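You operate a simulated robot arm through the tools that you are given. There is no shell and no other tool.

Carry out the task below with a simulated two-armed robot. There is one attempt and no reset: what you move stays moved.

JOB
Join the black channel to the steel block in the welding jig.
Fine: screen shut, then table switched on; one good spot by one pull of the spot lever; then table off, gas lever shut, screen left shut. Leave the other channels. Where these are worked on the way, their far stop is far enough and under half their travel is too little: table switch.

The check looks at the end state, three seconds after you hand in, the way a careful person would. Anything else that was tipped, shoved, dropped, spilled or broken makes it a failure.

ROBOT AND FRAMES
Two 7-joint arms with two-finger parallel grippers on one trunk that stands fixed in place. Base frame: the origin is at the foot of the trunk, x ahead of it, y to its left, z up; the work surface is at about z = 0.84. Readings come in m, rad, newtons and seconds.
The left shoulder is at [0.071, 0.156, 1.155], the right one opposite. Payload 3.91 kg a hand.
Tool frame (each hand has its own): the origin (TCP) lies between the finger pads and is the grasp point; the fingertips stand 0.03 m ahead of it; z points along the fingers, y is the line along which they close. The gripper opens to 0.11 m. The fingers are 0.02 m wide and 0.01 m thick; the gripper's body (0.048 by 0.112 m) begins 0.055 m behind the TCP.
Orientation is told as [roll, pitch, yaw] about the base's x, y, z axes, in that order, counted from this pose: with the fingers straight down and closing along the base's y, the tool's x points along the base's -x, its y along +y and its z along -z.

CONTROLS
- The arms move only by the tool move_arm. It takes "left_commands", "right_commands" or both (then of equal length, played together; a hand with none holds still); each is a list of rows, each a list of 3 entries, a list of its own where there are three numbers: the finger opening in m, from 0 to 0.11, then the shift along the tool's x, y, z in m, then the turn, a rotation vector about the tool's x, y, z in rad. In form: [[hand, [tx, ty, tz], [rx, ry, rz]], ...]. A call has 1 to 20 rows; each row shifts and turns the commanded pose from where the row before left it, along the tool's axes as they then stand. Each row takes 0.2 s and may step no farther than 0.05 m and 0.15 rad from the row before; otherwise, or with a gripper value out of range, the whole call is refused. A pose out of reach is approached as far as the arm can. The call stops where the force on the tool passes 90 N (or 10 N more than at its start, if that is more) or the arm is blocked; 0.2 s more then pass. The fingers move at their own pace (about 0.108 m/s each) and stop on an object; they squeeze with about 26 N. The grip force told is the motor's: it shows also when the fingers shut on nothing. Time passes only in rows, and 0.2 s behind the last, so rows that do not move let the fingers close. The reply holds the time, the measured pose of the TCP, the force on the tool along the base axes, the opening and the grip force, in the units named above and with some noise, with the torque about the TCP (base axes, N m) and any sound that the robot's microphone picked up.
- Cameras (640 x 400 px; columns grow to the right, rows downward): "scene" is now at [0.1274, -0.053, 1.4007]; the picture's right is [-0.57, -0.82, 0.00], its down [-0.33, 0.23, -0.92] and it looks along [0.75, -0.52, -0.40] (base axes); focal length 318 px, centre (320, 200). "left" rides on the left gripper at [0.072, -0.017, -0.103] in its tool frame; the picture's right is [0.23, 0.97, 0.00], its down [-0.76, 0.18, -0.62] and it looks along [-0.61, 0.14, 0.78] (tool axes); focal length 222 px, centre (320, 200). "right" rides on the right gripper at [0.072, 0.017, -0.103] in its tool frame; the picture's right is [-0.23, 0.97, 0.00], its down [-0.76, -0.18, -0.62] and it looks along [-0.61, -0.14, 0.78] (tool axes); focal length 222 px, centre (320, 200). There is no depth. A picture from a camera that has moved, and an enlarged one, comes with that camera's place and axes in the base frame and with its lens.
- get_image(camera): a new picture of that camera. No time passes.
- move_column(by): slides the trunk up (or, below 0, down) by that many m; the arms and the scene camera ride with it, the base frame stays. It gives what a move gives, with no picture.
- head_to(pan, tilt): turns the head with the scene camera to pan (to the left, within 1.501 rad either way) and tilt (down, from -0.506 to 1.204), counted from straight ahead of the robot. It gives what a move gives.
- inspect(camera, box): a new picture of the part [left, top, right, bottom] of that camera's present view, enlarged. No time passes.
- close_job(): hands the job in; it is judged then, once.

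Places have to be worked out from the pictures, the camera data and where the tool is seen. Open the grippers and draw the arms clear of the work before you hand the job in, unless the task says otherwise.

The tools are called after ">>>" as a command line: name --argument value ..., lists and objects as JSON in quotes. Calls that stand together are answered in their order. move_arm: Moves the arms, as the interface text tells. Its arguments: {"type":"object","properties":{"left_commands":{"type":"array"},"right_commands":{"type":"array"}},"required":[]} The other tools are called the same way: move_column (by) slides the trunk up or down; head_to (pan, tilt) turns the head that bears the scene camera; get_image (camera) takes a picture; inspect (camera, box) takes an enlarged picture of a part of a camera's view; close_job () hands the job in.

At the start:

```text
time_s: 0.0
left_position: [0.739, -0.017, 1.3091]
left_orientation: [0.0, -0.001, -0.001]
left_wrist_force: [-0.7, 0.1, -0.2]
left_torque: [0.01, -0.02, 0.02]
left_grip_width: 0.1101
left_grasp_force: 0.0
right_position: [0.4713, -0.7329, 1.3241]
right_orientation: [0.0, 0.0, 0.001]
right_wrist_force: [-0.3, -0.6, -0.4]
right_torque: [0.01, -0.02, 0.03]
right_grip_width: 0.1101
right_grasp_force: 0.0
trunk travel left (down, up): [-0.6, 0.34]
head pan, tilt: [-0.606, 0.407]
```

scene: 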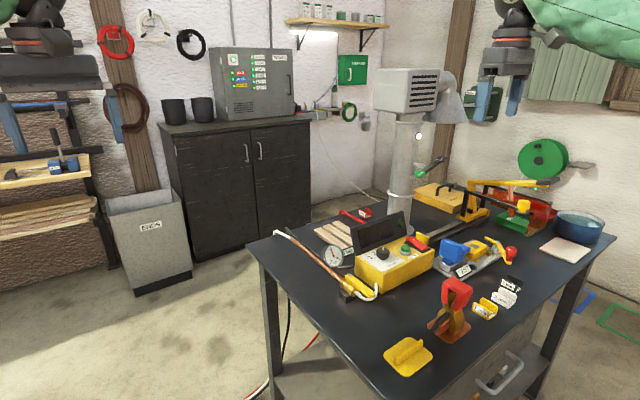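
right: 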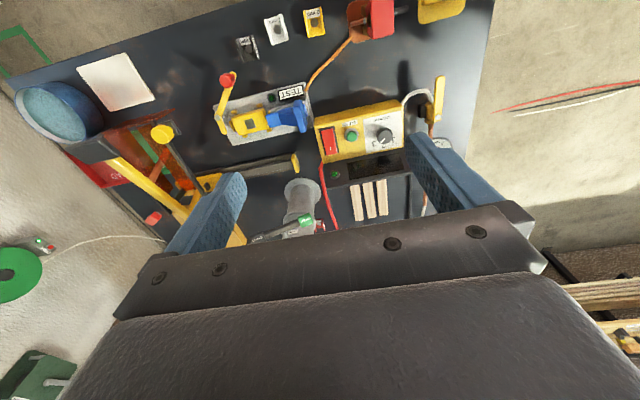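
left: 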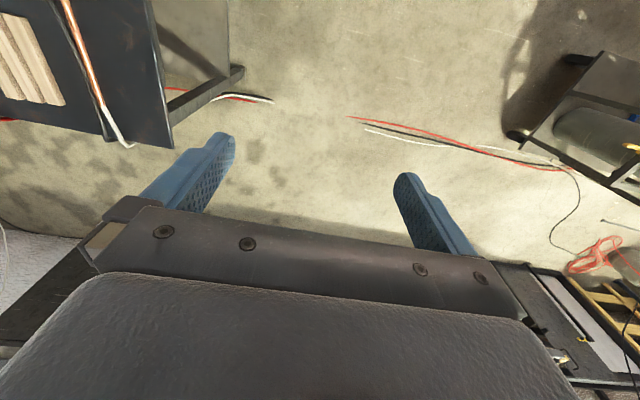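

The scene shows the welding table to the right-front. I'll enlarge the relevant areas to understand the items first.

>>> inspect --camera "scene" --box '[300, 160, 460, 300]'

>>> inspect --camera "scene" --box '[400, 160, 620, 300]'

>>> inspect --camera "scene" --box '[370, 230, 560, 390]'

>>> inspect --camera "right" --box '[160, 0, 480, 220]'

```text
2.86 times, centred on (380, 230) of scene
camera zoom: at [0.1274, -0.053, 1.4007], right [-0.57, -0.82, 0.0], down [-0.33, 0.23, -0.92], along [0.75, -0.52, -0.4], focal length 908 px, centre (149, 114)
```

zoom: 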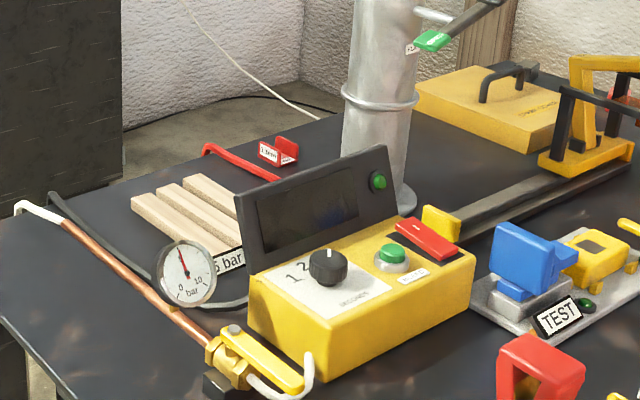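

```text
2.86 times, centred on (510, 230) of scene
camera zoom: at [0.1274, -0.053, 1.4007], right [-0.57, -0.82, 0.0], down [-0.33, 0.23, -0.92], along [0.75, -0.52, -0.4], focal length 908 px, centre (-223, 114)
```

zoom: 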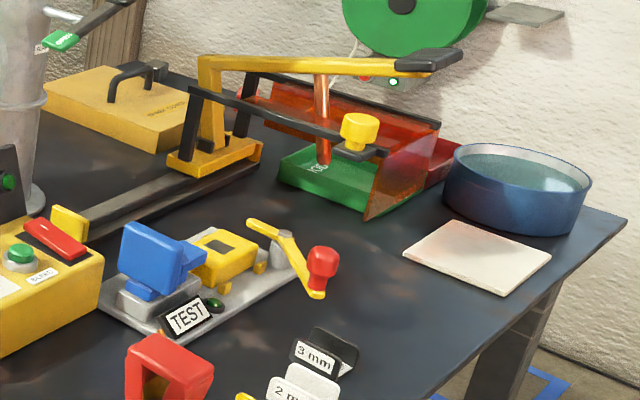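

```text
2.50 times, centred on (465, 310) of scene
camera zoom: at [0.1274, -0.053, 1.4007], right [-0.57, -0.82, 0.0], down [-0.33, 0.23, -0.92], along [0.75, -0.52, -0.4], focal length 795 px, centre (-42, -75)
```

zoom: 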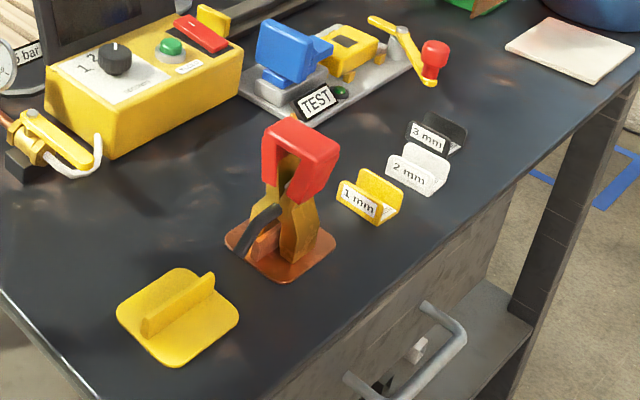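

```text
1.82 times, centred on (320, 110) of right
camera zoom: at [0.3986, -0.7159, 1.4269], right [0.23, 0.97, 0.0], down [0.76, -0.18, 0.62], along [0.61, -0.14, -0.78], focal length 404 px, centre (320, 364)
```

zoom: 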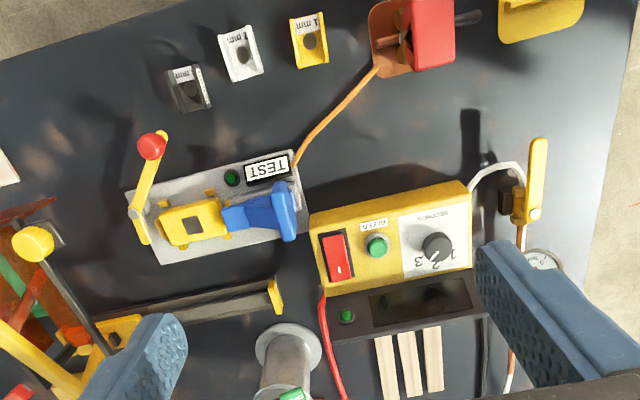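

I need to identify each fixture and read the labels. Zooming tighter into the parts.

>>> inspect --camera "scene" --box '[480, 175, 570, 235]'

>>> inspect --camera "scene" --box '[420, 225, 530, 295]'

>>> inspect --camera "scene" --box '[350, 205, 440, 300]'

>>> inspect --camera "scene" --box '[220, 40, 300, 120]'

>>> inspect --camera "scene" --box '[400, 130, 490, 230]'

>>> inspect --camera "scene" --box '[310, 230, 390, 310]'

```text
6.67 times, centred on (525, 205) of scene
camera zoom: at [0.1274, -0.053, 1.4007], right [-0.57, -0.82, 0.0], down [-0.33, 0.23, -0.92], along [0.75, -0.52, -0.4], focal length 2119 px, centre (-1047, 167)
```

zoom: 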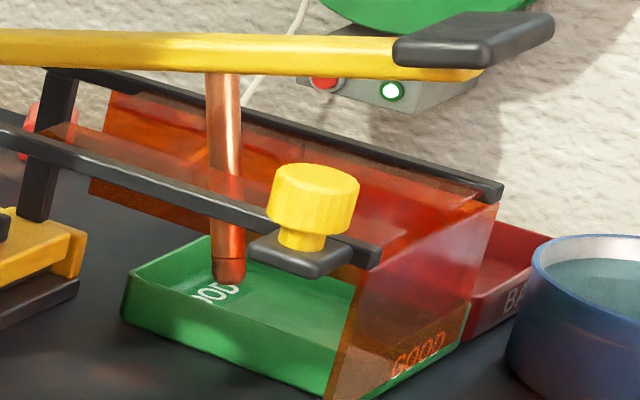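

```text
5.71 times, centred on (475, 260) of scene
camera zoom: at [0.1274, -0.053, 1.4007], right [-0.57, -0.82, 0.0], down [-0.33, 0.23, -0.92], along [0.75, -0.52, -0.4], focal length 1816 px, centre (-566, -143)
```

zoom: 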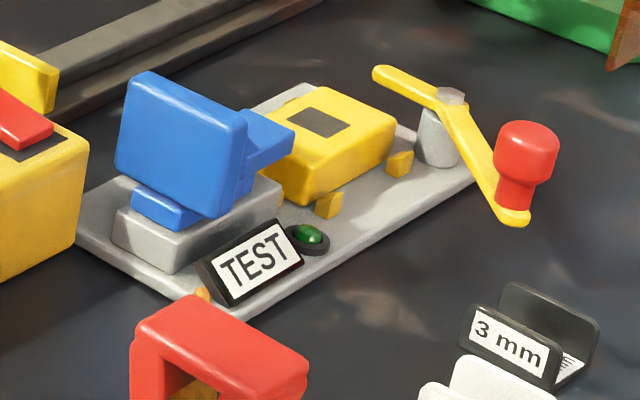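

```text
4.21 times, centred on (395, 252) of scene
camera zoom: at [0.1274, -0.053, 1.4007], right [-0.57, -0.82, 0.0], down [-0.33, 0.23, -0.92], along [0.75, -0.52, -0.4], focal length 1338 px, centre (4, -21)
```

zoom: 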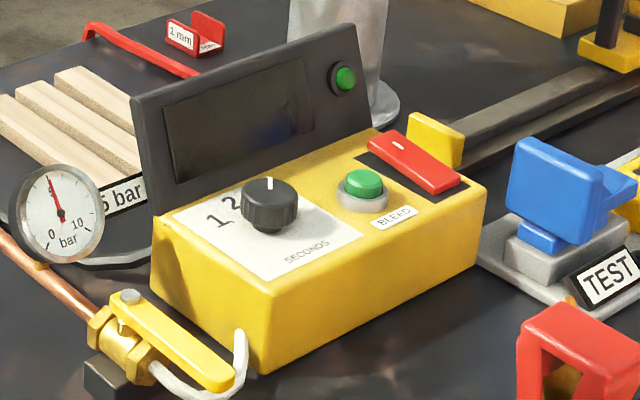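

```text
5.00 times, centred on (260, 80) of scene
camera zoom: at [0.1274, -0.053, 1.4007], right [-0.57, -0.82, 0.0], down [-0.33, 0.23, -0.92], along [0.75, -0.52, -0.4], focal length 1589 px, centre (620, 800)
```

zoom: 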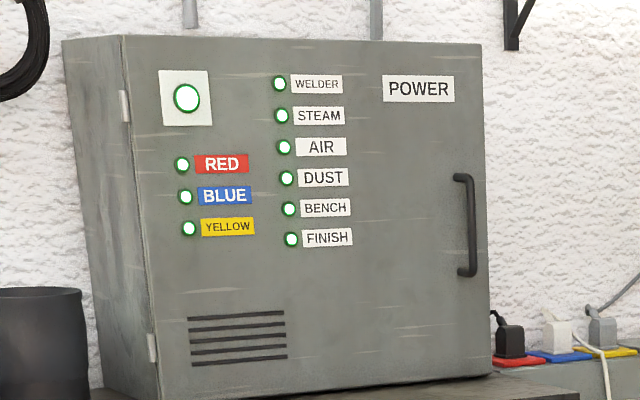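

```text
4.00 times, centred on (445, 180) of scene
camera zoom: at [0.1274, -0.053, 1.4007], right [-0.57, -0.82, 0.0], down [-0.33, 0.23, -0.92], along [0.75, -0.52, -0.4], focal length 1271 px, centre (-180, 280)
```

zoom: 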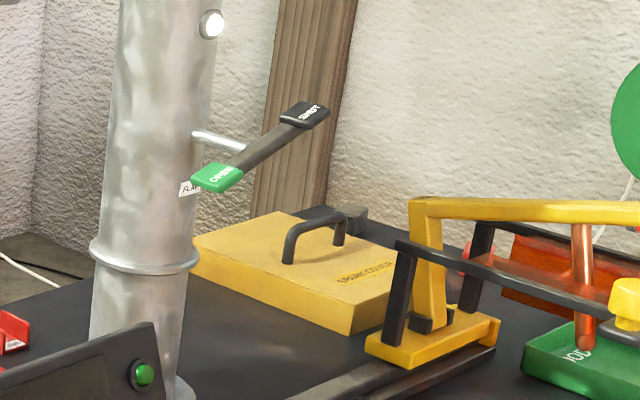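

```text
5.00 times, centred on (350, 270) of scene
camera zoom: at [0.1274, -0.053, 1.4007], right [-0.57, -0.82, 0.0], down [-0.33, 0.23, -0.92], along [0.75, -0.52, -0.4], focal length 1589 px, centre (170, -150)
```

zoom: 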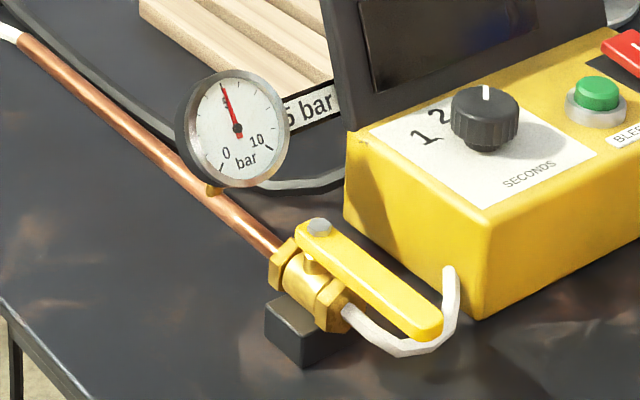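

The table lies to the robot's right-front. I'll turn the head to centre the bench and look at it more steeply.

>>> head_to --pan -0.95 --tilt 0.6

>>> get_image --camera "scene"

```text
time_s: 0.8
left_position: [0.7395, -0.0178, 1.3081]
left_orientation: [0.001, -0.001, 0.0]
left_wrist_force: [-0.5, -0.1, 0.4]
left_torque: [0.02, -0.02, 0.03]
left_grip_width: 0.1097
left_grasp_force: 0.0
right_position: [0.4702, -0.7332, 1.3236]
right_orientation: [0.001, -0.001, 0.0]
right_wrist_force: [0.8, -0.3, 0.3]
right_torque: [0.0, -0.01, 0.04]
right_grip_width: 0.1099
right_grasp_force: 0.0
trunk travel left (down, up): [-0.6, 0.34]
head pan, tilt: [-0.949, 0.6]
```

```text
taken
camera scene: at [0.1028, -0.0721, 1.3833], right [-0.81, -0.58, 0.0], down [-0.33, 0.46, -0.83], along [0.48, -0.67, -0.56], focal length 318 px, centre (320, 200)
```

scene: 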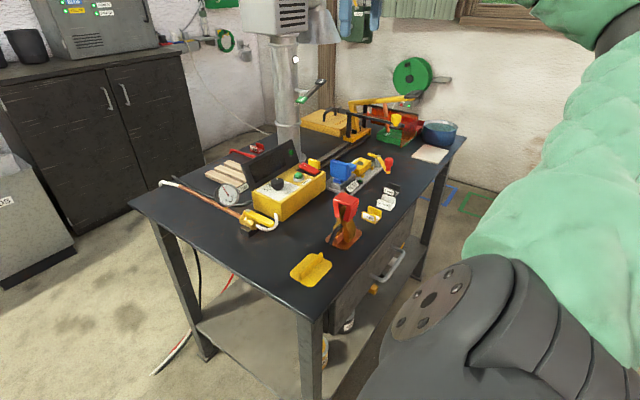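

Now detailed zooms from this pose on the bench fixtures.

>>> inspect --camera "scene" --box '[320, 140, 400, 190]'

>>> inspect --camera "scene" --box '[230, 130, 350, 220]'

>>> inspect --camera "scene" --box '[300, 80, 460, 180]'

>>> inspect --camera "scene" --box '[320, 170, 420, 260]'

```text
8.00 times, centred on (360, 165) of scene
camera zoom: at [0.1028, -0.0721, 1.3833], right [-0.81, -0.58, 0.0], down [-0.33, 0.46, -0.83], along [0.48, -0.67, -0.56], focal length 2543 px, centre (0, 480)
```

zoom: 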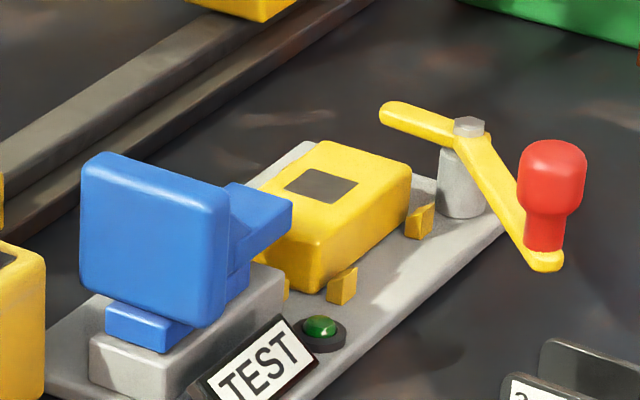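

```text
4.44 times, centred on (290, 175) of scene
camera zoom: at [0.1028, -0.0721, 1.3833], right [-0.81, -0.58, 0.0], down [-0.33, 0.46, -0.83], along [0.48, -0.67, -0.56], focal length 1413 px, centre (453, 311)
```

zoom: 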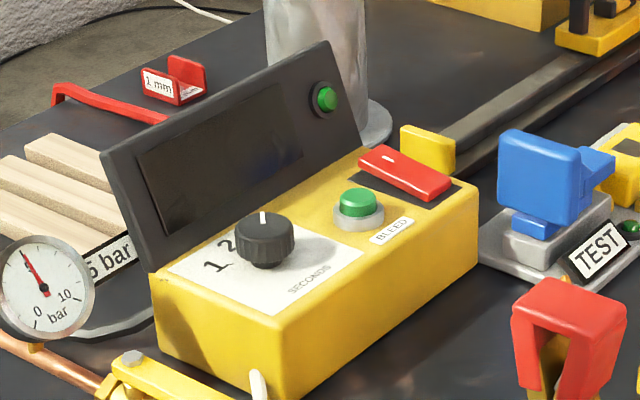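

```text
4.00 times, centred on (380, 130) of scene
camera zoom: at [0.1028, -0.0721, 1.3833], right [-0.81, -0.58, 0.0], down [-0.33, 0.46, -0.83], along [0.48, -0.67, -0.56], focal length 1271 px, centre (80, 480)
```

zoom: 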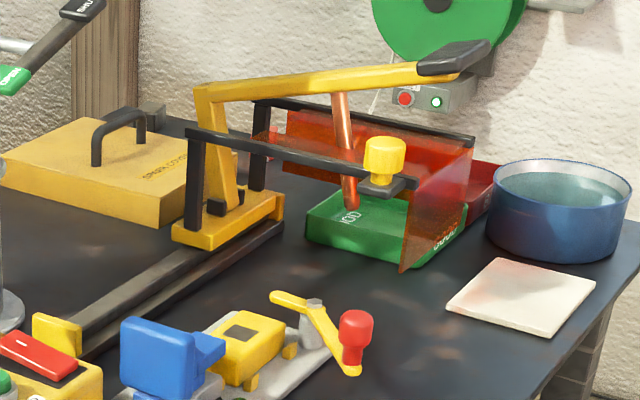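

```text
4.44 times, centred on (370, 215) of scene
camera zoom: at [0.1028, -0.0721, 1.3833], right [-0.81, -0.58, 0.0], down [-0.33, 0.46, -0.83], along [0.48, -0.67, -0.56], focal length 1413 px, centre (98, 133)
```

zoom: 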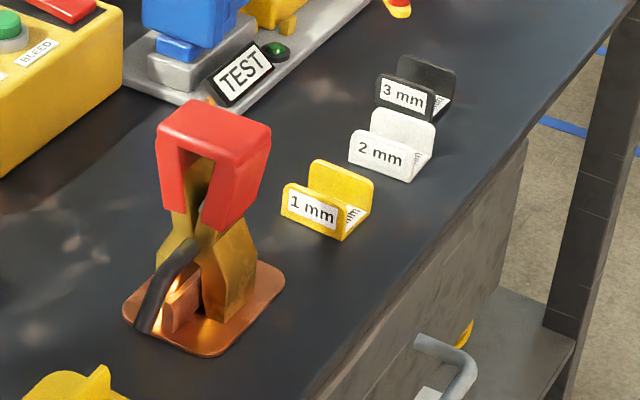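

The right wrist camera has a nearly top-down view of the bench; I'll zoom it on the TEST plate, the channels, the box and the carriage.

>>> inspect --camera "right" --box '[210, 70, 320, 150]'

>>> inspect --camera "right" --box '[310, 60, 460, 170]'

>>> inspect --camera "right" --box '[60, 100, 310, 250]'

>>> inspect --camera "right" --box '[220, 0, 480, 80]'

```text
5.00 times, centred on (265, 110) of right
camera zoom: at [0.3986, -0.7159, 1.4269], right [0.23, 0.97, 0.0], down [0.76, -0.18, 0.62], along [0.61, -0.14, -0.78], focal length 1111 px, centre (595, 650)
```

zoom: 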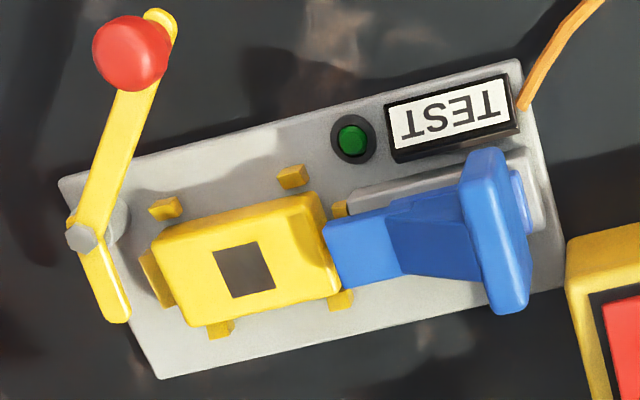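

```text
3.64 times, centred on (385, 115) of right
camera zoom: at [0.3986, -0.7159, 1.4269], right [0.23, 0.97, 0.0], down [0.76, -0.18, 0.62], along [0.61, -0.14, -0.78], focal length 808 px, centre (84, 509)
```

zoom: 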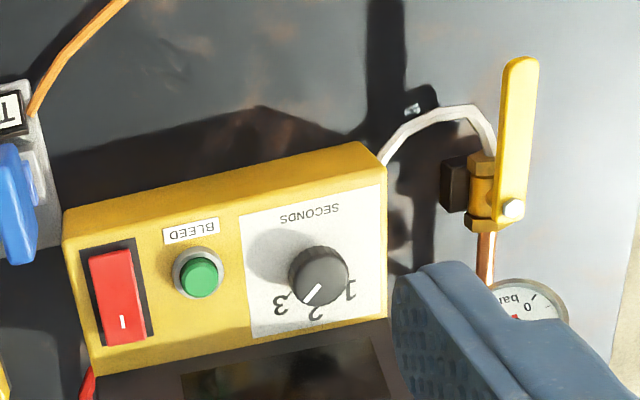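

```text
2.56 times, centred on (185, 175) of right
camera zoom: at [0.3986, -0.7159, 1.4269], right [0.23, 0.97, 0.0], down [0.76, -0.18, 0.62], along [0.61, -0.14, -0.78], focal length 569 px, centre (666, 264)
```

zoom: 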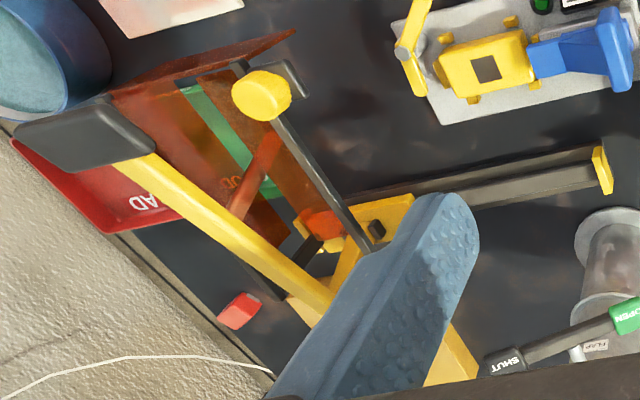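

```text
2.46 times, centred on (350, 40) of right
camera zoom: at [0.3986, -0.7159, 1.4269], right [0.23, 0.97, 0.0], down [0.76, -0.18, 0.62], along [0.61, -0.14, -0.78], focal length 547 px, centre (246, 594)
```

zoom: 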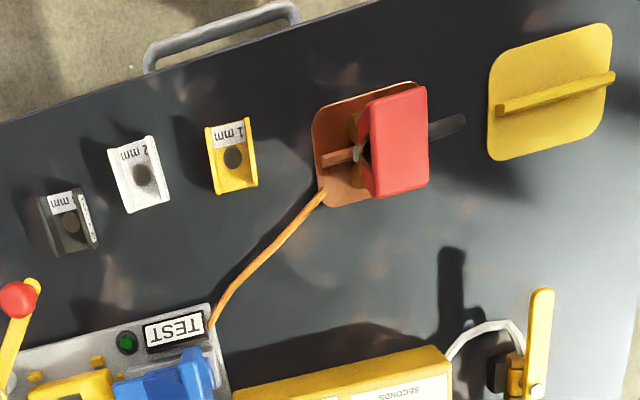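

The pieces visible: control box (SECONDS knob, BLEED button, red rocker, display), gas valve with gauge, TEST plate, four channels, and a carriage with lever, electrode and screen on a rail. I'll turn the right hand about its axis so its camera looks toward −y at the carriage.

>>> move_arm --right_commands '[[0.11, [0, 0, 0], [0, 0, 0.14]], [0.11, [0, 0, 0], [0, 0, 0.14]], [0.11, [0, 0, 0], [0, 0, 0.14]], [0.11, [0, 0, 0], [0, 0, 0.14]], [0.11, [0, 0, 0], [0, 0, 0.14]], [0.11, [0, 0, 0], [0, 0, 0.14]], [0.11, [0, 0, 0], [0, 0, 0.14]], [0.11, [0, 0, 0], [0, 0, 0.14]]]'

>>> get_image --camera "right"

```text
time_s: 2.6
left_position: [0.739, -0.0164, 1.3085]
left_orientation: [0.0, 0.0, -0.002]
left_wrist_force: [-0.6, -0.1, 0.0]
left_torque: [-0.02, -0.02, 0.0]
left_grip_width: 0.1098
left_grasp_force: 0.1
right_position: [0.4711, -0.7325, 1.3248]
right_orientation: [-0.001, 0.0, -1.122]
right_wrist_force: [-0.1, 0.0, 0.5]
right_torque: [-0.01, -0.02, 0.0]
right_grip_width: 0.1099
right_grasp_force: 0.0
trunk travel left (down, up): [-0.6, 0.34]
head pan, tilt: [-0.949, 0.6]
```

```text
taken
camera right: at [0.4548, -0.6599, 1.427], right [0.98, 0.22, 0.0], down [0.17, -0.76, 0.62], along [0.14, -0.61, -0.78], focal length 222 px, centre (320, 200)
```

right: 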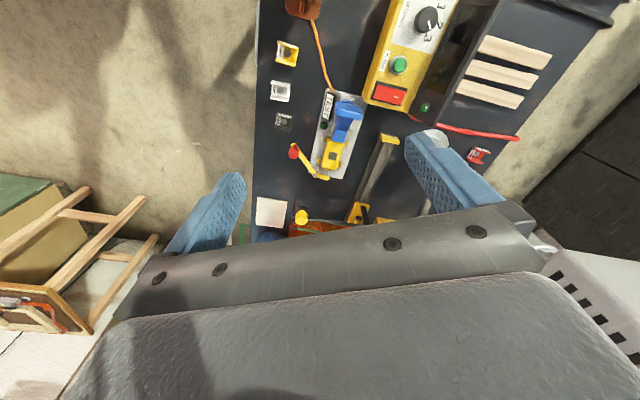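

Zooming this view on the carriage/rail/jig section.

>>> inspect --camera "right" --box '[240, 80, 440, 240]'

>>> inspect --camera "right" --box '[250, 170, 420, 245]'

>>> inspect --camera "right" --box '[290, 80, 370, 190]'

```text
2.50 times, centred on (340, 160) of right
camera zoom: at [0.4548, -0.6599, 1.427], right [0.98, 0.22, 0.0], down [0.17, -0.76, 0.62], along [0.14, -0.61, -0.78], focal length 555 px, centre (270, 300)
```

zoom: 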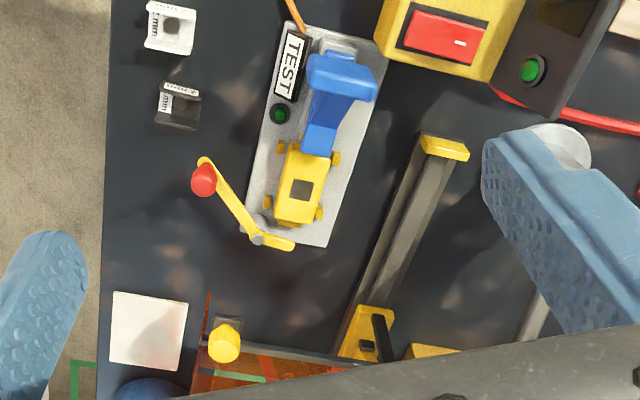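

```text
3.76 times, centred on (335, 208) of right
camera zoom: at [0.4548, -0.6599, 1.427], right [0.98, 0.22, 0.0], down [0.17, -0.76, 0.62], along [0.14, -0.61, -0.78], focal length 836 px, centre (264, 172)
```

zoom: 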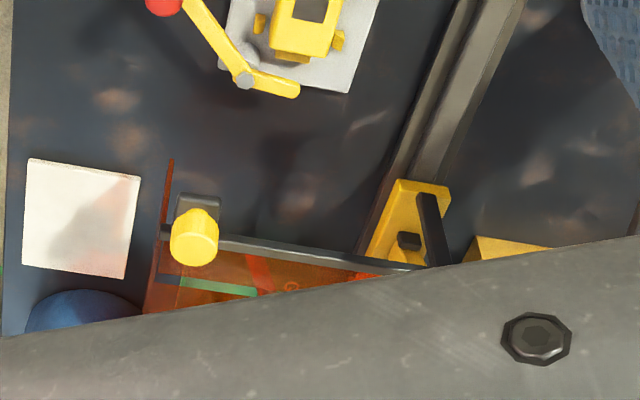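

```text
3.64 times, centred on (330, 135) of right
camera zoom: at [0.4548, -0.6599, 1.427], right [0.98, 0.22, 0.0], down [0.17, -0.76, 0.62], along [0.14, -0.61, -0.78], focal length 808 px, centre (284, 436)
```

zoom: 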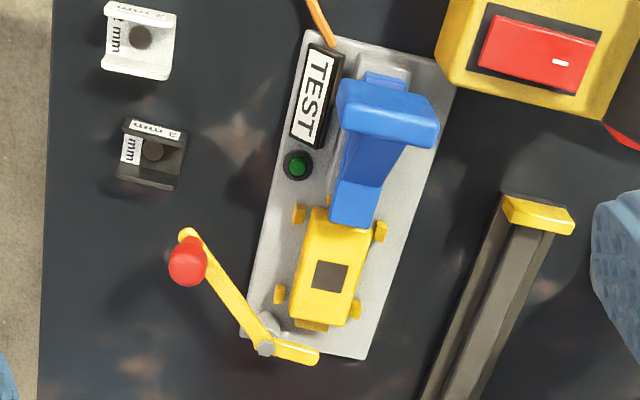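

The carriage slides on the rail toward a yellow stop beside the jig, and carries the lever, electrode and orange screen. I'll lower the right hand over the bench for a close look at the jig and channels.

>>> move_arm --right_commands '[[0.11, [-0.029, 0, 0.038], [0, 0, 0]], [0.11, [-0.029, 0, 0.038], [0, 0, 0]], [0.11, [-0.029, 0, 0.038], [0, 0, 0]], [0.11, [-0.029, 0, 0.038], [0, 0, 0]], [0.11, [-0.029, 0, 0.038], [0, 0, 0]]]'

>>> get_image --camera "right"

>>> get_image --camera "scene"

```text
time_s: 3.8
left_position: [0.7406, -0.0182, 1.3076]
left_orientation: [0.001, 0.004, 0.0]
left_wrist_force: [0.4, 0.3, 0.2]
left_torque: [-0.01, -0.02, -0.01]
left_grip_width: 0.11
left_grasp_force: 0.0
right_position: [0.5347, -0.865, 1.1321]
right_orientation: [-0.001, 0.003, -1.121]
right_wrist_force: [-1.0, -0.7, -0.6]
right_torque: [0.03, -0.01, -0.03]
right_grip_width: 0.1099
right_grasp_force: 0.1
trunk travel left (down, up): [-0.6, 0.34]
head pan, tilt: [-0.949, 0.6]
```

```text
taken
camera right: at [0.5186, -0.7927, 1.235], right [0.98, 0.22, 0.0], down [0.17, -0.76, 0.62], along [0.14, -0.61, -0.78], focal length 222 px, centre (320, 200)
```

right: 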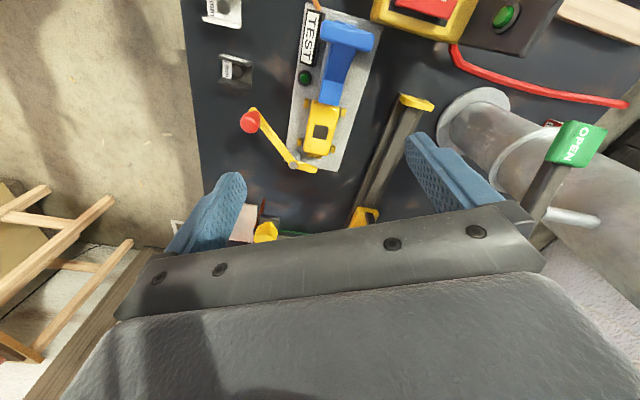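

```text
taken
camera scene: at [0.1036, -0.0733, 1.3831], right [-0.81, -0.58, 0.0], down [-0.33, 0.46, -0.82], along [0.48, -0.67, -0.57], focal length 318 px, centre (320, 200)
```

scene: 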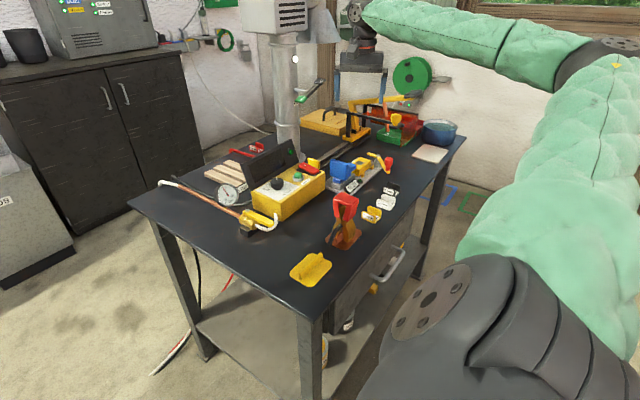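

Zooming the right camera on the jig and on the carriage.

>>> inspect --camera "right" --box '[230, 0, 410, 180]'

>>> inspect --camera "right" --box '[200, 0, 300, 70]'

>>> inspect --camera "scene" --box '[300, 85, 460, 185]'

>>> inspect --camera "left" --box '[0, 0, 240, 150]'

```text
2.22 times, centred on (320, 90) of right
camera zoom: at [0.5186, -0.7927, 1.235], right [0.98, 0.22, 0.0], down [0.17, -0.76, 0.62], along [0.14, -0.61, -0.78], focal length 494 px, centre (320, 444)
```

zoom: 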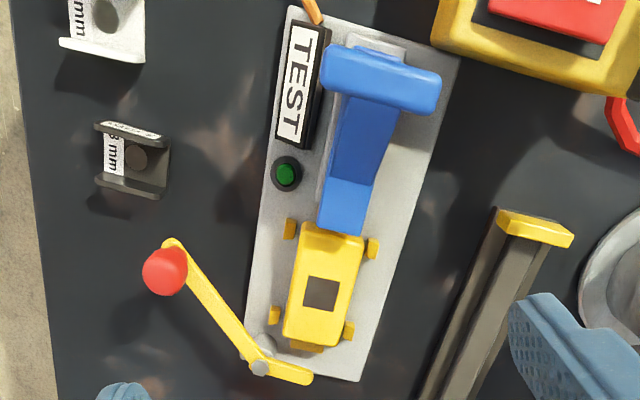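

```text
5.71 times, centred on (250, 35) of right
camera zoom: at [0.5186, -0.7927, 1.235], right [0.98, 0.22, 0.0], down [0.17, -0.76, 0.62], along [0.14, -0.61, -0.78], focal length 1269 px, centre (720, 1143)
```

zoom: 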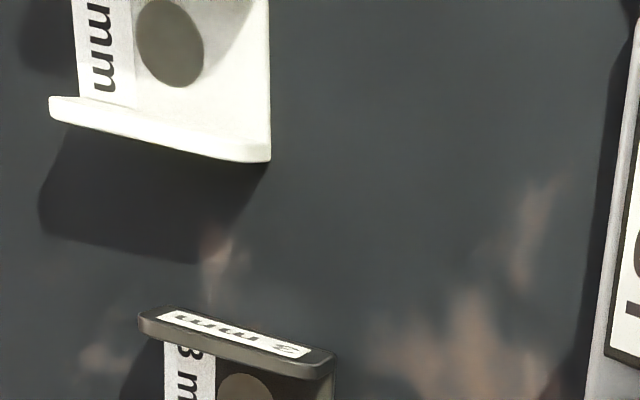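

```text
4.00 times, centred on (380, 135) of scene
camera zoom: at [0.1036, -0.0733, 1.3831], right [-0.81, -0.58, 0.0], down [-0.33, 0.46, -0.82], along [0.48, -0.67, -0.57], focal length 1271 px, centre (80, 460)
```

zoom: 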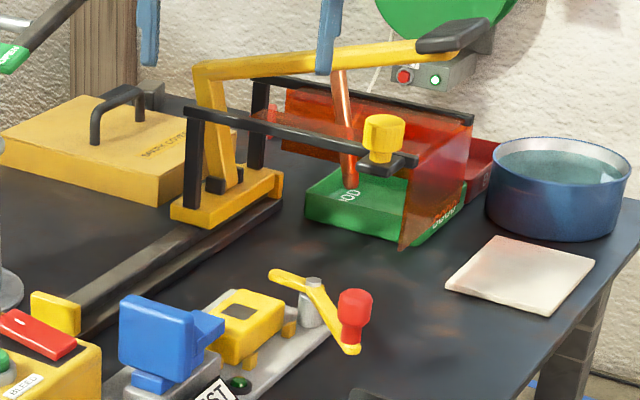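

```text
2.67 times, centred on (120, 75) of left
camera zoom: at [0.6673, -0.0367, 1.412], right [-0.23, 0.97, 0.0], down [0.76, 0.18, 0.62], along [0.61, 0.14, -0.78], focal length 592 px, centre (853, 533)
```

zoom: 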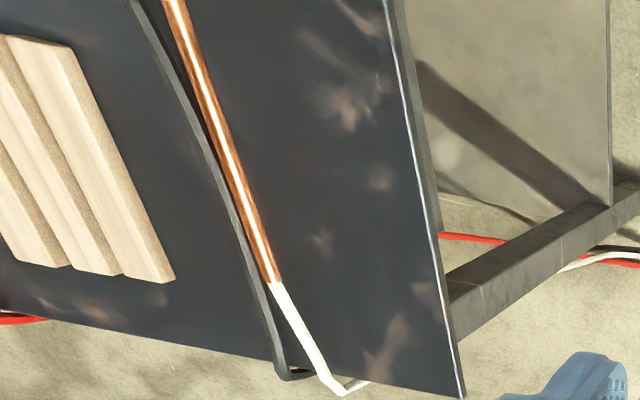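

Geometry so far: everything is axis-aligned; jig plate spans about x 0.50–0.60, y −1.00 to −0.78, block window near (0.551, −0.930, 0.872), black channel near (0.40, −0.88), screen knob near (0.495, −1.047, 1.01), spot-lever handle near (0.47, −1.11, 1.085). I'll swing the right hand back, low and tilted on the −x side, for a side view of the jig.

>>> move_arm --right_commands '[[0.11, [0.03, -0.02, -0.02], [0, 0, -0.14]], [0.11, [0.03, -0.02, 0], [0, 0, -0.14]], [0.11, [0.03, -0.02, 0], [0, 0, -0.14]], [0.11, [0.03, -0.02, 0], [0, 0, -0.14]], [0.11, [0.03, -0.01, 0], [0, 0, -0.14]], [0.11, [0.03, 0, 0], [0, 0, -0.14]], [0.11, [0.03, 0, 0], [0, 0, -0.14]]]'

>>> get_image --camera "right"

```text
time_s: 5.4
left_position: [0.7378, -0.016, 1.3097]
left_orientation: [0.001, -0.003, -0.002]
left_wrist_force: [-0.3, 0.4, -0.3]
left_torque: [-0.02, -0.04, 0.01]
left_grip_width: 0.1101
left_grasp_force: 0.2
right_position: [0.311, -0.7898, 1.1567]
right_orientation: [0.001, -0.001, -0.136]
right_wrist_force: [-0.3, -0.1, -0.2]
right_torque: [-0.02, 0.01, -0.02]
right_grip_width: 0.11
right_grasp_force: 0.1
trunk travel left (down, up): [-0.6, 0.34]
head pan, tilt: [-0.949, 0.6]
```

```text
taken
camera right: at [0.2417, -0.762, 1.2582], right [0.36, 0.93, 0.0], down [0.73, -0.28, 0.62], along [0.58, -0.22, -0.78], focal length 222 px, centre (320, 200)
```

right: 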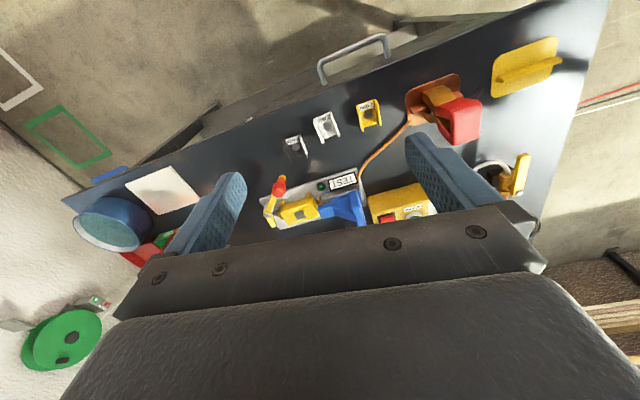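

Now tilt the hand so the camera looks flatter along the bench toward the jig.

>>> move_arm --right_commands '[[0.11, [0, 0, 0.01], [0, -0.14, 0]], [0.11, [0, 0, 0.01], [0, -0.14, 0]], [0.11, [0.02, 0, 0.02], [0, -0.14, 0]], [0.11, [0.02, 0, 0.02], [0, -0.14, 0]], [0.11, [-0.02, 0, 0.0], [0, 0, 0]]]'

>>> get_image --camera "right"

>>> inspect --camera "right" --box '[220, 100, 400, 200]'

```text
time_s: 6.6
left_position: [0.7411, -0.0176, 1.307]
left_orientation: [-0.001, 0.004, -0.002]
left_wrist_force: [0.4, -0.2, -0.2]
left_torque: [0.01, 0.03, 0.0]
left_grip_width: 0.1099
left_grasp_force: 0.1
right_position: [0.3079, -0.7893, 1.0933]
right_orientation: [-0.001, -0.56, -0.141]
right_wrist_force: [0.5, 0.8, -0.3]
right_torque: [0.02, -0.04, 0.01]
right_grip_width: 0.1101
right_grasp_force: 0.0
trunk travel left (down, up): [-0.6, 0.34]
head pan, tilt: [-0.949, 0.6]
```

```text
taken
camera right: at [0.1954, -0.7559, 1.1424], right [0.33, 0.94, 0.12], down [0.29, -0.22, 0.93], along [0.9, -0.27, -0.34], focal length 222 px, centre (320, 200)
```

right: 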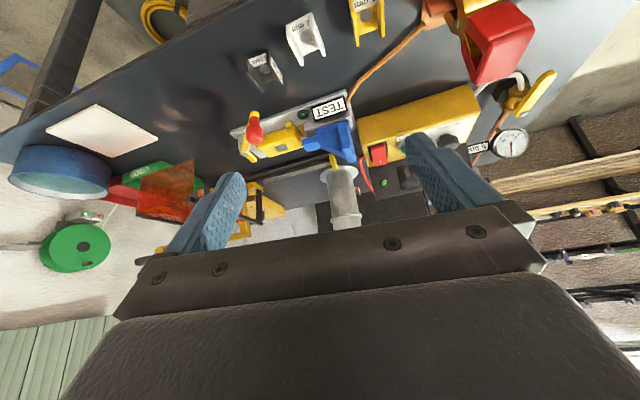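

```text
3.56 times, centred on (310, 150) of right
camera zoom: at [0.1954, -0.7559, 1.1424], right [0.33, 0.94, 0.12], down [0.29, -0.22, 0.93], along [0.9, -0.27, -0.34], focal length 790 px, centre (356, 378)
```

zoom: 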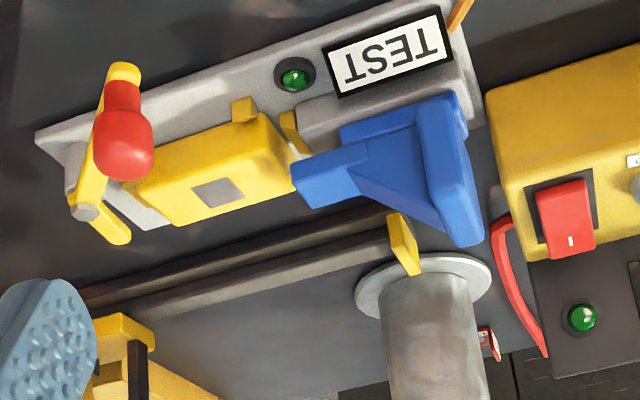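

The picture is inverted (its "down" is world up), but useful. Zooming further on the jig details from this low angle.

>>> inspect --camera "right" --box '[235, 100, 315, 170]'

>>> inspect --camera "right" --box '[290, 90, 370, 170]'

>>> inspect --camera "right" --box '[230, 0, 400, 100]'

>>> inspect --camera "right" --box '[100, 140, 260, 250]'

```text
5.71 times, centred on (275, 135) of right
camera zoom: at [0.1954, -0.7559, 1.1424], right [0.33, 0.94, 0.12], down [0.29, -0.22, 0.93], along [0.9, -0.27, -0.34], focal length 1269 px, centre (577, 571)
```

zoom: 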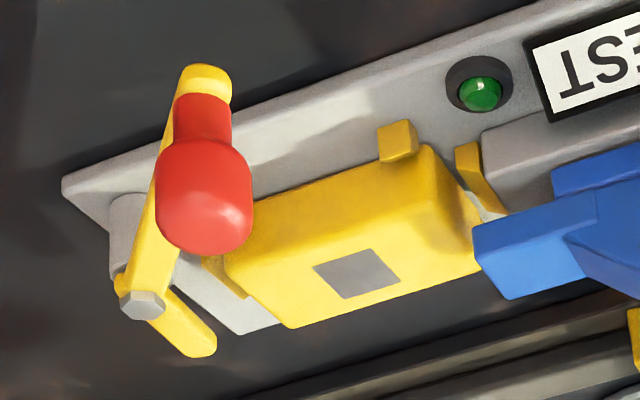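

```text
5.00 times, centred on (330, 130) of right
camera zoom: at [0.1954, -0.7559, 1.1424], right [0.33, 0.94, 0.12], down [0.29, -0.22, 0.93], along [0.9, -0.27, -0.34], focal length 1111 px, centre (270, 550)
```

zoom: 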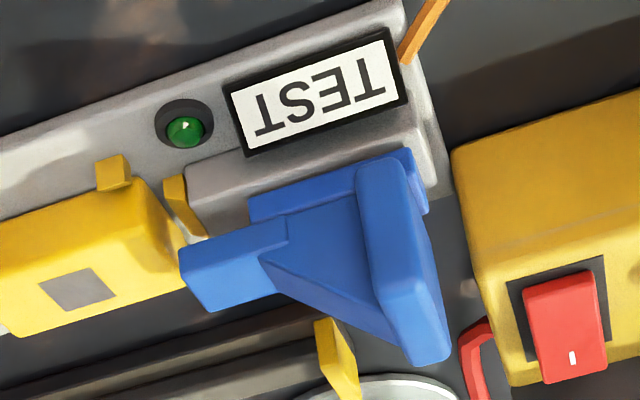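

```text
3.76 times, centred on (315, 50) of right
camera zoom: at [0.1954, -0.7559, 1.1424], right [0.33, 0.94, 0.12], down [0.29, -0.22, 0.93], along [0.9, -0.27, -0.34], focal length 836 px, centre (339, 765)
```

zoom: 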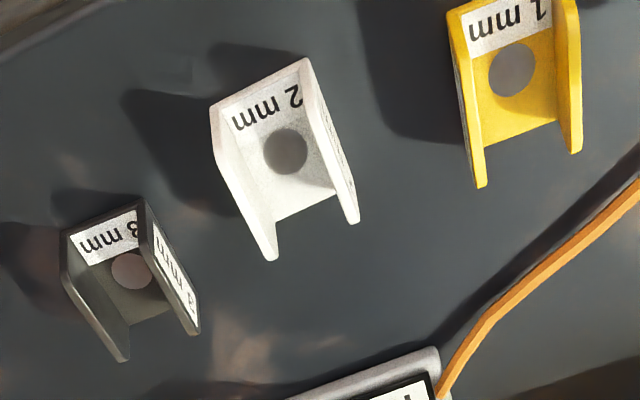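

```text
3.64 times, centred on (180, 195) of right
camera zoom: at [0.1954, -0.7559, 1.1424], right [0.33, 0.94, 0.12], down [0.29, -0.22, 0.93], along [0.9, -0.27, -0.34], focal length 808 px, centre (829, 218)
```

zoom: 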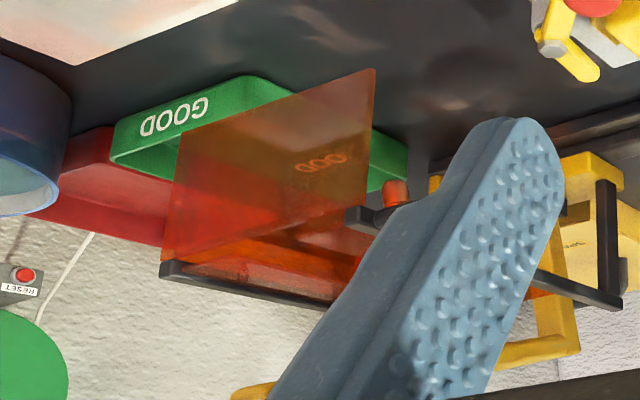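

The channels are U-shaped with bare round spots, lying axis-aligned; the block has a bare square. I'll take higher zooms from the scene camera to understand the blue and red-knob parts.

>>> inspect --camera "scene" --box '[325, 150, 375, 190]'

>>> inspect --camera "scene" --box '[350, 145, 395, 180]'

>>> inspect --camera "scene" --box '[250, 160, 300, 200]'

>>> inspect --camera "scene" --box '[285, 240, 345, 295]'

>>> inspect --camera "scene" --box '[325, 185, 375, 255]'

```text
10.00 times, centred on (350, 170) of scene
camera zoom: at [0.105, -0.0721, 1.3829], right [-0.81, -0.58, 0.0], down [-0.33, 0.46, -0.82], along [0.48, -0.67, -0.57], focal length 3178 px, centre (20, 500)
```

zoom: 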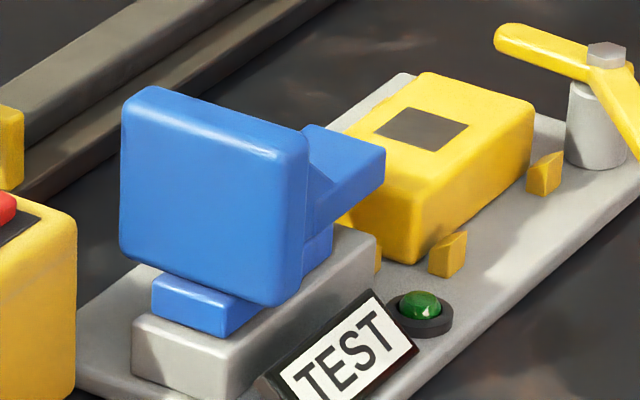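

```text
11.43 times, centred on (372, 162) of scene
camera zoom: at [0.105, -0.0721, 1.3829], right [-0.81, -0.58, 0.0], down [-0.33, 0.46, -0.82], along [0.48, -0.67, -0.57], focal length 3633 px, centre (-280, 629)
```

zoom: 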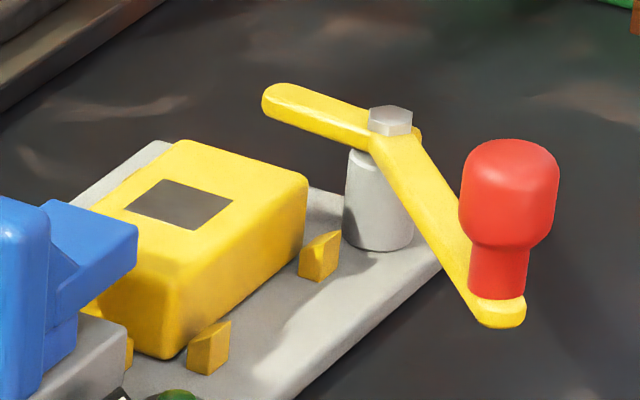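

```text
10.00 times, centred on (275, 180) of scene
camera zoom: at [0.105, -0.0721, 1.3829], right [-0.81, -0.58, 0.0], down [-0.33, 0.46, -0.82], along [0.48, -0.67, -0.57], focal length 3178 px, centre (770, 400)
```

zoom: 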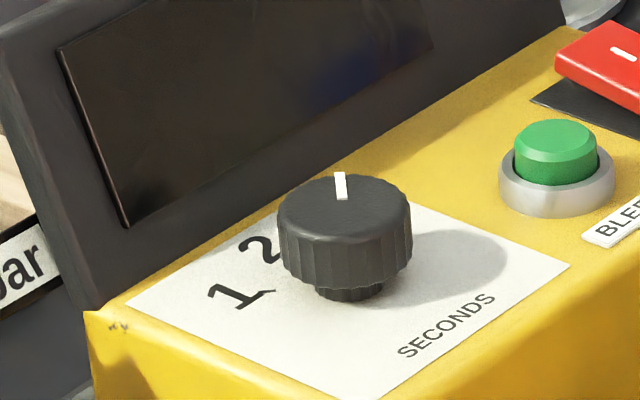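

```text
7.27 times, centred on (315, 268) of scene
camera zoom: at [0.105, -0.0721, 1.3829], right [-0.81, -0.58, 0.0], down [-0.33, 0.46, -0.82], along [0.48, -0.67, -0.57], focal length 2312 px, centre (356, -291)
```

zoom: 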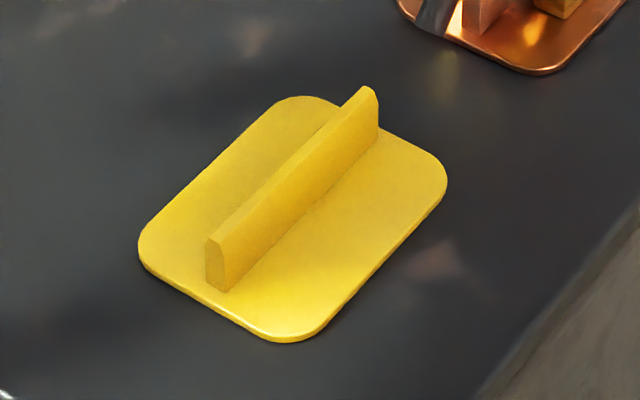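

```text
5.71 times, centred on (350, 220) of scene
camera zoom: at [0.105, -0.0721, 1.3829], right [-0.81, -0.58, 0.0], down [-0.33, 0.46, -0.82], along [0.48, -0.67, -0.57], focal length 1816 px, centre (149, 86)
```

zoom: 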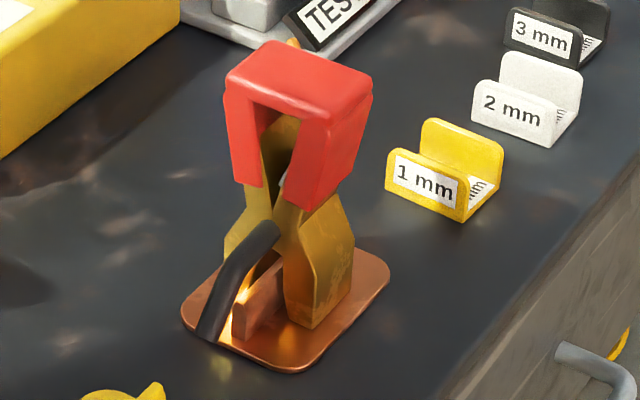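

The dial tick already points at "3" (my ray check: "2" lies along +x from the knob, tick at −45° toward "3"). Before acting, I'll look around for any instruction signs and check the gauge, display and flap closely.

>>> head_to --pan -0.85 --tilt 0.15

>>> get_image --camera "scene"

>>> inspect --camera "scene" --box '[330, 0, 520, 130]'

>>> inspect --camera "scene" --box '[230, 130, 430, 270]'

```text
time_s: 7.5
left_position: [0.7396, -0.0171, 1.3083]
left_orientation: [-0.001, 0.001, 0.001]
left_wrist_force: [0.4, 0.0, 0.8]
left_torque: [0.02, 0.01, -0.01]
left_grip_width: 0.1102
left_grasp_force: 0.0
right_position: [0.3057, -0.789, 1.094]
right_orientation: [0.002, -0.562, -0.141]
right_wrist_force: [0.3, 0.5, 0.3]
right_torque: [0.04, -0.01, -0.02]
right_grip_width: 0.11
right_grasp_force: 0.1
trunk travel left (down, up): [-0.6, 0.34]
head pan, tilt: [-0.85, 0.15]
```

```text
taken
camera scene: at [0.1126, -0.07, 1.4246], right [-0.75, -0.66, 0.0], down [-0.1, 0.11, -0.99], along [0.65, -0.74, -0.15], focal length 318 px, centre (320, 200)
```

scene: 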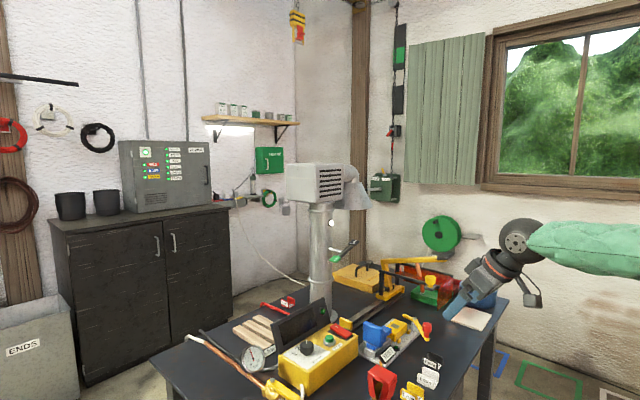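

```text
3.08 times, centred on (425, 65) of scene
camera zoom: at [0.1126, -0.07, 1.4246], right [-0.75, -0.66, 0.0], down [-0.1, 0.11, -0.99], along [0.65, -0.74, -0.15], focal length 978 px, centre (-3, 615)
```

zoom: 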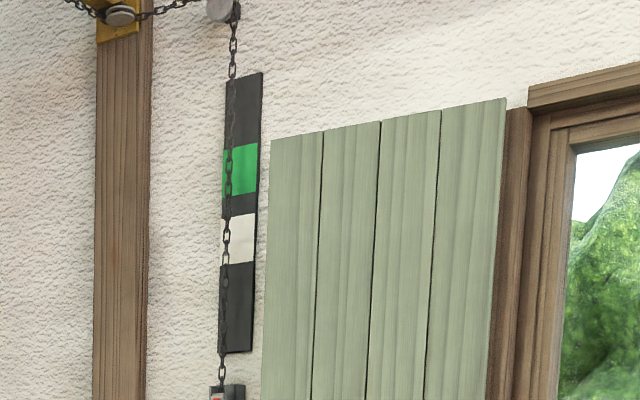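

```text
2.86 times, centred on (330, 200) of scene
camera zoom: at [0.1126, -0.07, 1.4246], right [-0.75, -0.66, 0.0], down [-0.1, 0.11, -0.99], along [0.65, -0.74, -0.15], focal length 908 px, centre (291, 200)
```

zoom: 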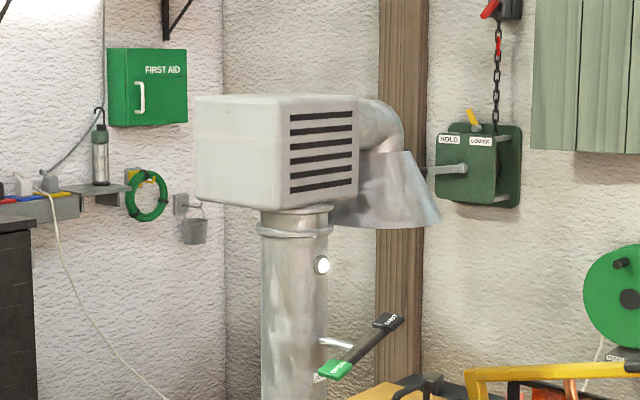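

No written instructions on the walls. I'll check the gauge, gas valve, flap lever and display at high zoom.

>>> head_to --pan -0.75 --tilt 0.55

>>> get_image --camera "scene"

```text
time_s: 8.4
left_position: [0.7391, -0.0179, 1.3093]
left_orientation: [0.001, 0.001, 0.0]
left_wrist_force: [-0.4, -0.1, 0.2]
left_torque: [-0.02, -0.01, 0.0]
left_grip_width: 0.1099
left_grasp_force: 0.0
right_position: [0.3062, -0.7886, 1.0946]
right_orientation: [0.0, -0.558, -0.14]
right_wrist_force: [0.2, 0.0, -0.6]
right_torque: [0.05, 0.02, -0.03]
right_grip_width: 0.1102
right_grasp_force: 0.0
trunk travel left (down, up): [-0.6, 0.34]
head pan, tilt: [-0.75, 0.55]
```

```text
taken
camera scene: at [0.1167, -0.0615, 1.3878], right [-0.68, -0.73, 0.0], down [-0.38, 0.36, -0.85], along [0.62, -0.58, -0.52], focal length 318 px, centre (320, 200)
```

scene: 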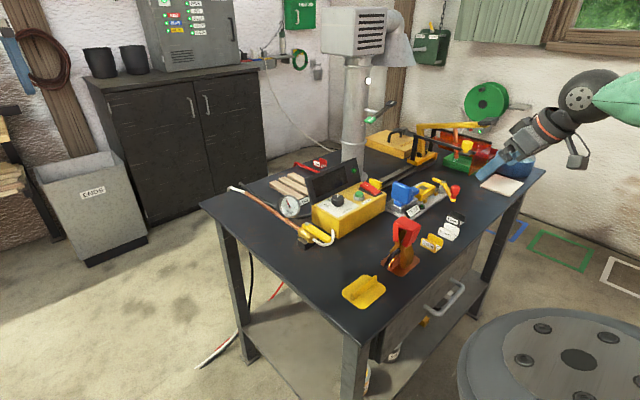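

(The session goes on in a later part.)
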